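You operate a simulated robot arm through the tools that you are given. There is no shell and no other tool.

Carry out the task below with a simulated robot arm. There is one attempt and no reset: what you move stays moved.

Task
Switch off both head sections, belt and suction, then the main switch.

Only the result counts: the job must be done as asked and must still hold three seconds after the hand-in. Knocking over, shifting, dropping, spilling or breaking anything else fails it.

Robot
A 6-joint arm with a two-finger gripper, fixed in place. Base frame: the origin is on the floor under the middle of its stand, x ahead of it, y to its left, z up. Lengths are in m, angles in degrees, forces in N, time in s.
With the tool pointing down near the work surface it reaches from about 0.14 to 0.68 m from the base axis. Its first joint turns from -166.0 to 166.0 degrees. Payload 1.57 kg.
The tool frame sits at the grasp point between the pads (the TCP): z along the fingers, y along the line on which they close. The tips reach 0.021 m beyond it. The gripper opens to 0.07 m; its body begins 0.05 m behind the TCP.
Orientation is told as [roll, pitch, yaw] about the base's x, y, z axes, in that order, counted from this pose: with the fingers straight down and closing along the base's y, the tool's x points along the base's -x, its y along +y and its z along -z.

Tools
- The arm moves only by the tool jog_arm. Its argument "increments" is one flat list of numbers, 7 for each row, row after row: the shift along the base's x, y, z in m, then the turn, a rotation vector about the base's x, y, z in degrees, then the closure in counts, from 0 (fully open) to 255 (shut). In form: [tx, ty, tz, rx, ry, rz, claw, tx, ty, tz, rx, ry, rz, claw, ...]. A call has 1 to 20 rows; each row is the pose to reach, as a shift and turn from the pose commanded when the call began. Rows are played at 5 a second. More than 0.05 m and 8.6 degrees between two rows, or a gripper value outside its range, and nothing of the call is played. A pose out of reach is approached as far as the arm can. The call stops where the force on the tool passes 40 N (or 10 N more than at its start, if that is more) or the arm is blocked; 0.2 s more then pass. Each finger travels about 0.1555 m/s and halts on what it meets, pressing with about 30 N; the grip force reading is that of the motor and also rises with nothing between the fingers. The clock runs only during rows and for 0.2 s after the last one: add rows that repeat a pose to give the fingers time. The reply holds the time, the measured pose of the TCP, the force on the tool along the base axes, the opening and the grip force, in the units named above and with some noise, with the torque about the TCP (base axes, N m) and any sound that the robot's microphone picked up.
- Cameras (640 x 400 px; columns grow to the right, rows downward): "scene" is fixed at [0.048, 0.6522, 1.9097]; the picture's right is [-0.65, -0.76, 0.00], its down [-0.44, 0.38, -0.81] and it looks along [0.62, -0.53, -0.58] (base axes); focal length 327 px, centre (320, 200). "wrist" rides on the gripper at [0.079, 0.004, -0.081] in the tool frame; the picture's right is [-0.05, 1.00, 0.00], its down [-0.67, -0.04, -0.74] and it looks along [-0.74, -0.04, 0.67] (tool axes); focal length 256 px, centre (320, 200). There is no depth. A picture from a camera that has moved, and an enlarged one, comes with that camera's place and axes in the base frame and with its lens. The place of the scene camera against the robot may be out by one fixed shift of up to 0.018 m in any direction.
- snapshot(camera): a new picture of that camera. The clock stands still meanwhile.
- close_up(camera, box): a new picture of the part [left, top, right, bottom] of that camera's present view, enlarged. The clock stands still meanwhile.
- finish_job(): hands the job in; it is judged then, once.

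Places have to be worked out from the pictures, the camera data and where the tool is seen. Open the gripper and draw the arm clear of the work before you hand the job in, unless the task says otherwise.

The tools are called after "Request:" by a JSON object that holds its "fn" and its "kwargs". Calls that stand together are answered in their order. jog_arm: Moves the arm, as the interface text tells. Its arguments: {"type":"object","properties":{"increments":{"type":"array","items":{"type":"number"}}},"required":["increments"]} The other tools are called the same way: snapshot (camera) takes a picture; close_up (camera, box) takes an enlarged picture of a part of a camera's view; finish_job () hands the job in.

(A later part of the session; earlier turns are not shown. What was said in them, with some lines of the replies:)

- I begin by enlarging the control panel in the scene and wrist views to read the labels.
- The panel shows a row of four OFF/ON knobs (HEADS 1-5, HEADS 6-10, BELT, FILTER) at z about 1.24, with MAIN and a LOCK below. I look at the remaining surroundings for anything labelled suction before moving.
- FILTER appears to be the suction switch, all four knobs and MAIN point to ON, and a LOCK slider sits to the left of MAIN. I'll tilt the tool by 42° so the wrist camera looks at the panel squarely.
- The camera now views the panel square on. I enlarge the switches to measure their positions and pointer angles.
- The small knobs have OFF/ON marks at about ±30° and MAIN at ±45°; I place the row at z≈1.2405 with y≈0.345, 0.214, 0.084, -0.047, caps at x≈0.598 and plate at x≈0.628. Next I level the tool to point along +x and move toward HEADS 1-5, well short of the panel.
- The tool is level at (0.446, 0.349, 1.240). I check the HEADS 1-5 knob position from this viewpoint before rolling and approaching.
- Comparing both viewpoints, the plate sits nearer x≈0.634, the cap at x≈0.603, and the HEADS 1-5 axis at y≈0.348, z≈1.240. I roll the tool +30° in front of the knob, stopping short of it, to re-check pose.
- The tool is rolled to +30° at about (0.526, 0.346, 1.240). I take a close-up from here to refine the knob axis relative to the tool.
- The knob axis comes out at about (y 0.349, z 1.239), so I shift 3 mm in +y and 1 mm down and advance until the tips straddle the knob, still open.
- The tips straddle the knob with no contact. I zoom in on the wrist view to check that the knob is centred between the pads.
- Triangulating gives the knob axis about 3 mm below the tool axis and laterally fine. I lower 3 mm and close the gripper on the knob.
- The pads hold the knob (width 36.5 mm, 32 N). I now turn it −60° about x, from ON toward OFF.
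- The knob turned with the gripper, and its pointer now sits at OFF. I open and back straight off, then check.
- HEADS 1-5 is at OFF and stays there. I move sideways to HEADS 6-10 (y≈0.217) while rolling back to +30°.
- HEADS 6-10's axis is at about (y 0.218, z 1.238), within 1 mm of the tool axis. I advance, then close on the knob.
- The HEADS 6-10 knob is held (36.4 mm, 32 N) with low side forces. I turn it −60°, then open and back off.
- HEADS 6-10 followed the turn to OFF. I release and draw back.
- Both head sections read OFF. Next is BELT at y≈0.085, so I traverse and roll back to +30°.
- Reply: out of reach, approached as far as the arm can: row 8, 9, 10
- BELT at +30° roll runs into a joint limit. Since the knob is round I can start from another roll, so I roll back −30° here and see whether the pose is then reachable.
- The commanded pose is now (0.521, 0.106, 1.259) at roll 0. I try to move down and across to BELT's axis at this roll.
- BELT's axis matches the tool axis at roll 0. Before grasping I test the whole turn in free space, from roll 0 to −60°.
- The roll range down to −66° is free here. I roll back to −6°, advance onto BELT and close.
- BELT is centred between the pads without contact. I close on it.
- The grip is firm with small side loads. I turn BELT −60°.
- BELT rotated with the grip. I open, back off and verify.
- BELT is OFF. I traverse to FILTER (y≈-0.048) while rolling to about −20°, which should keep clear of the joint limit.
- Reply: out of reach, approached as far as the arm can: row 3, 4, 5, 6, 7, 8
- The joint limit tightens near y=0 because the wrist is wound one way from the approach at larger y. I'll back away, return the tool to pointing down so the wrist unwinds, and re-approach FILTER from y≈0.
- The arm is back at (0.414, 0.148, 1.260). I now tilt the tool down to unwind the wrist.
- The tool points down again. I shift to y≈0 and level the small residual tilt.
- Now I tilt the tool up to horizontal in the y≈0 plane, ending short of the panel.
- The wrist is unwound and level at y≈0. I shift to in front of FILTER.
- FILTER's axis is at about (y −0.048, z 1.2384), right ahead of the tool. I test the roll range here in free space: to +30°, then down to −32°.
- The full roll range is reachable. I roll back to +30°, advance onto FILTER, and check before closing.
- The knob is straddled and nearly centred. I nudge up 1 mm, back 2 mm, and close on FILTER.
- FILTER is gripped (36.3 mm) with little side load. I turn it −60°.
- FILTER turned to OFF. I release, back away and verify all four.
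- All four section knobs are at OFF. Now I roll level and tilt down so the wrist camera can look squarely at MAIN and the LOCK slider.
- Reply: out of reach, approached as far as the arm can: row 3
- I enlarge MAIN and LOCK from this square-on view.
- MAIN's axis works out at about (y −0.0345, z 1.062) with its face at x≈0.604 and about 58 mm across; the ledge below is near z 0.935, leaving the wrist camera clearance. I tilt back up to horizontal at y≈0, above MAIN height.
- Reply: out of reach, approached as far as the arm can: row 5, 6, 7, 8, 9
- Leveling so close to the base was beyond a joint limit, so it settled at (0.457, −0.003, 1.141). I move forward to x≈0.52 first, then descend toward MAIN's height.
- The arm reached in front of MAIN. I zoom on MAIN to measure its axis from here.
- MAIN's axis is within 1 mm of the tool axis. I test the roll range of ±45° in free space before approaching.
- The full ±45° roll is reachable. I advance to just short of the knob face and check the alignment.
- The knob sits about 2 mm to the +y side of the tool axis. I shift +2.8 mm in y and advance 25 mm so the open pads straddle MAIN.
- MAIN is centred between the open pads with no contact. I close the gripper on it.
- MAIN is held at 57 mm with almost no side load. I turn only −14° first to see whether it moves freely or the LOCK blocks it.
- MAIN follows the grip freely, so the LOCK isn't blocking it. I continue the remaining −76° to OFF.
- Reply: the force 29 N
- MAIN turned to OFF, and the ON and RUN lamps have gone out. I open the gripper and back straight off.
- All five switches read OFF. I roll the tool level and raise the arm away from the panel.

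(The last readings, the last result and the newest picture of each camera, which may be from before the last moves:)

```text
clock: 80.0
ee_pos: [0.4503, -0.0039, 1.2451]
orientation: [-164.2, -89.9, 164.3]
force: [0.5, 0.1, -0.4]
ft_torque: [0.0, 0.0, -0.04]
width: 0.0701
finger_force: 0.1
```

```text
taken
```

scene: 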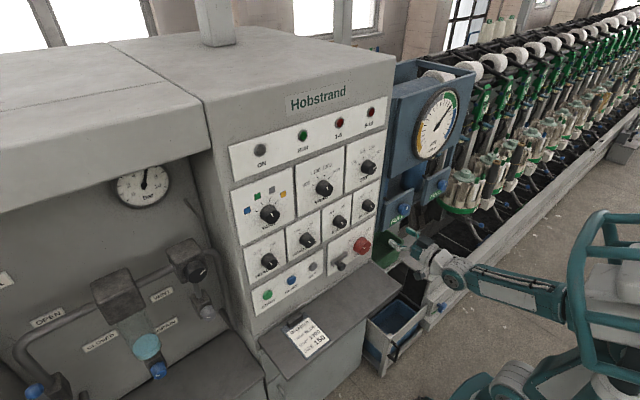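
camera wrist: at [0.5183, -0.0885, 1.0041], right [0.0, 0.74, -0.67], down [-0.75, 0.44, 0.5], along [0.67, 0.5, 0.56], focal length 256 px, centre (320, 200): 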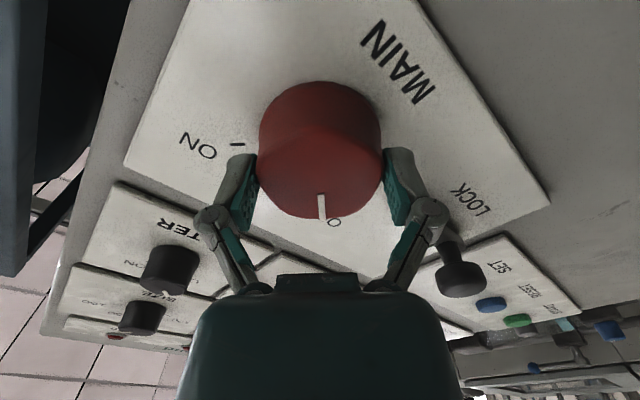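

The arm is clear with the gripper open. I tilt the tool so the wrist camera gives a final square view of all switches, drawing back a little further.

Request:
{"fn": "jog_arm", "kwargs": {"increments": [-0.015, 0, 0.005, 0, 8, 0, 0, -0.03, 0, 0.01, 0, 16, 0, 0, -0.045, 0, 0.015, 0, 24, 0, 0, -0.06, 0, 0.02, 0, 32, 0, 0, -0.08, 0.02, 0.02, 0, 40, 0, 0, -0.1, 0.05, 0.02, 0, 48, 0, 0, -0.12, 0.09, 0.02, 0, 48, 0, 0, -0.12, 0.09, 0.02, 0, 48, 0, 0]}}

Request:
{"fn": "close_up", "kwargs": {"camera": "wrist", "box": [190, 20, 540, 240]}}

Request:
{"fn": "close_up", "kwargs": {"camera": "scene", "box": [220, 160, 400, 290]}}

```text
clock: 81.8
ee_pos: [0.3252, 0.0884, 1.2639]
orientation: [0.0, -42.0, 0.0]
force: [-0.1, -0.8, 0.4]
ft_torque: [0.02, 0.01, 0.0]
width: 0.0701
finger_force: 0.0
out of reach, approached as far as the arm can: row 2
```

```text
1.82 times, centred on (365, 130) of wrist
camera zoom: at [0.2121, 0.0929, 1.2711], right [0.04, 1.0, 0.04], down [-0.01, -0.04, 1.0], along [1.0, -0.04, 0.0], focal length 465 px, centre (238, 327)
```

zoom: 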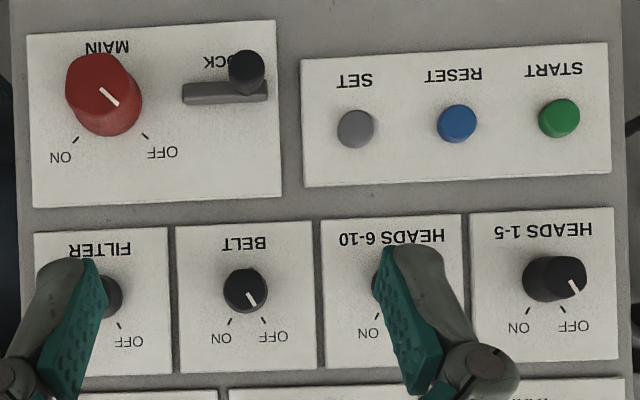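

```text
3.08 times, centred on (310, 225) of scene
camera zoom: at [0.048, 0.6522, 1.9097], right [-0.65, -0.76, 0.0], down [-0.44, 0.38, -0.81], along [0.62, -0.53, -0.58], focal length 1006 px, centre (351, 123)
```

zoom: 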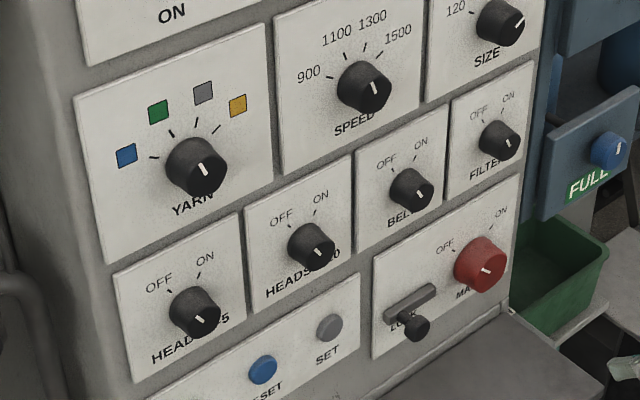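

HEADS 1-5, HEADS 6-10, BELT, FILTER and MAIN all point to OFF. The ON and RUN lamps are dark, nothing else has moved, and the open gripper is well clear, so I hand the job in.

Request:
{"fn": "finish_job", "kwargs": {}}

```text
The job is handed in.
```

I switched off HEADS 1-5, HEADS 6-10, BELT and FILTER, in that order, then MAIN. In the last pictures all five pointers are at OFF and the ON and RUN lamps are dark.

- **Suction:** nothing on the machine is labelled suction. I took FILTER to be the suction switch because it was the only other OFF/ON knob on the panel.
- **LOCK slider:** I left it alone, since MAIN turned freely without moving it.
- **Everything else:** the pictures show nothing else moved. The gripper is open and the arm is drawn back from the panel.
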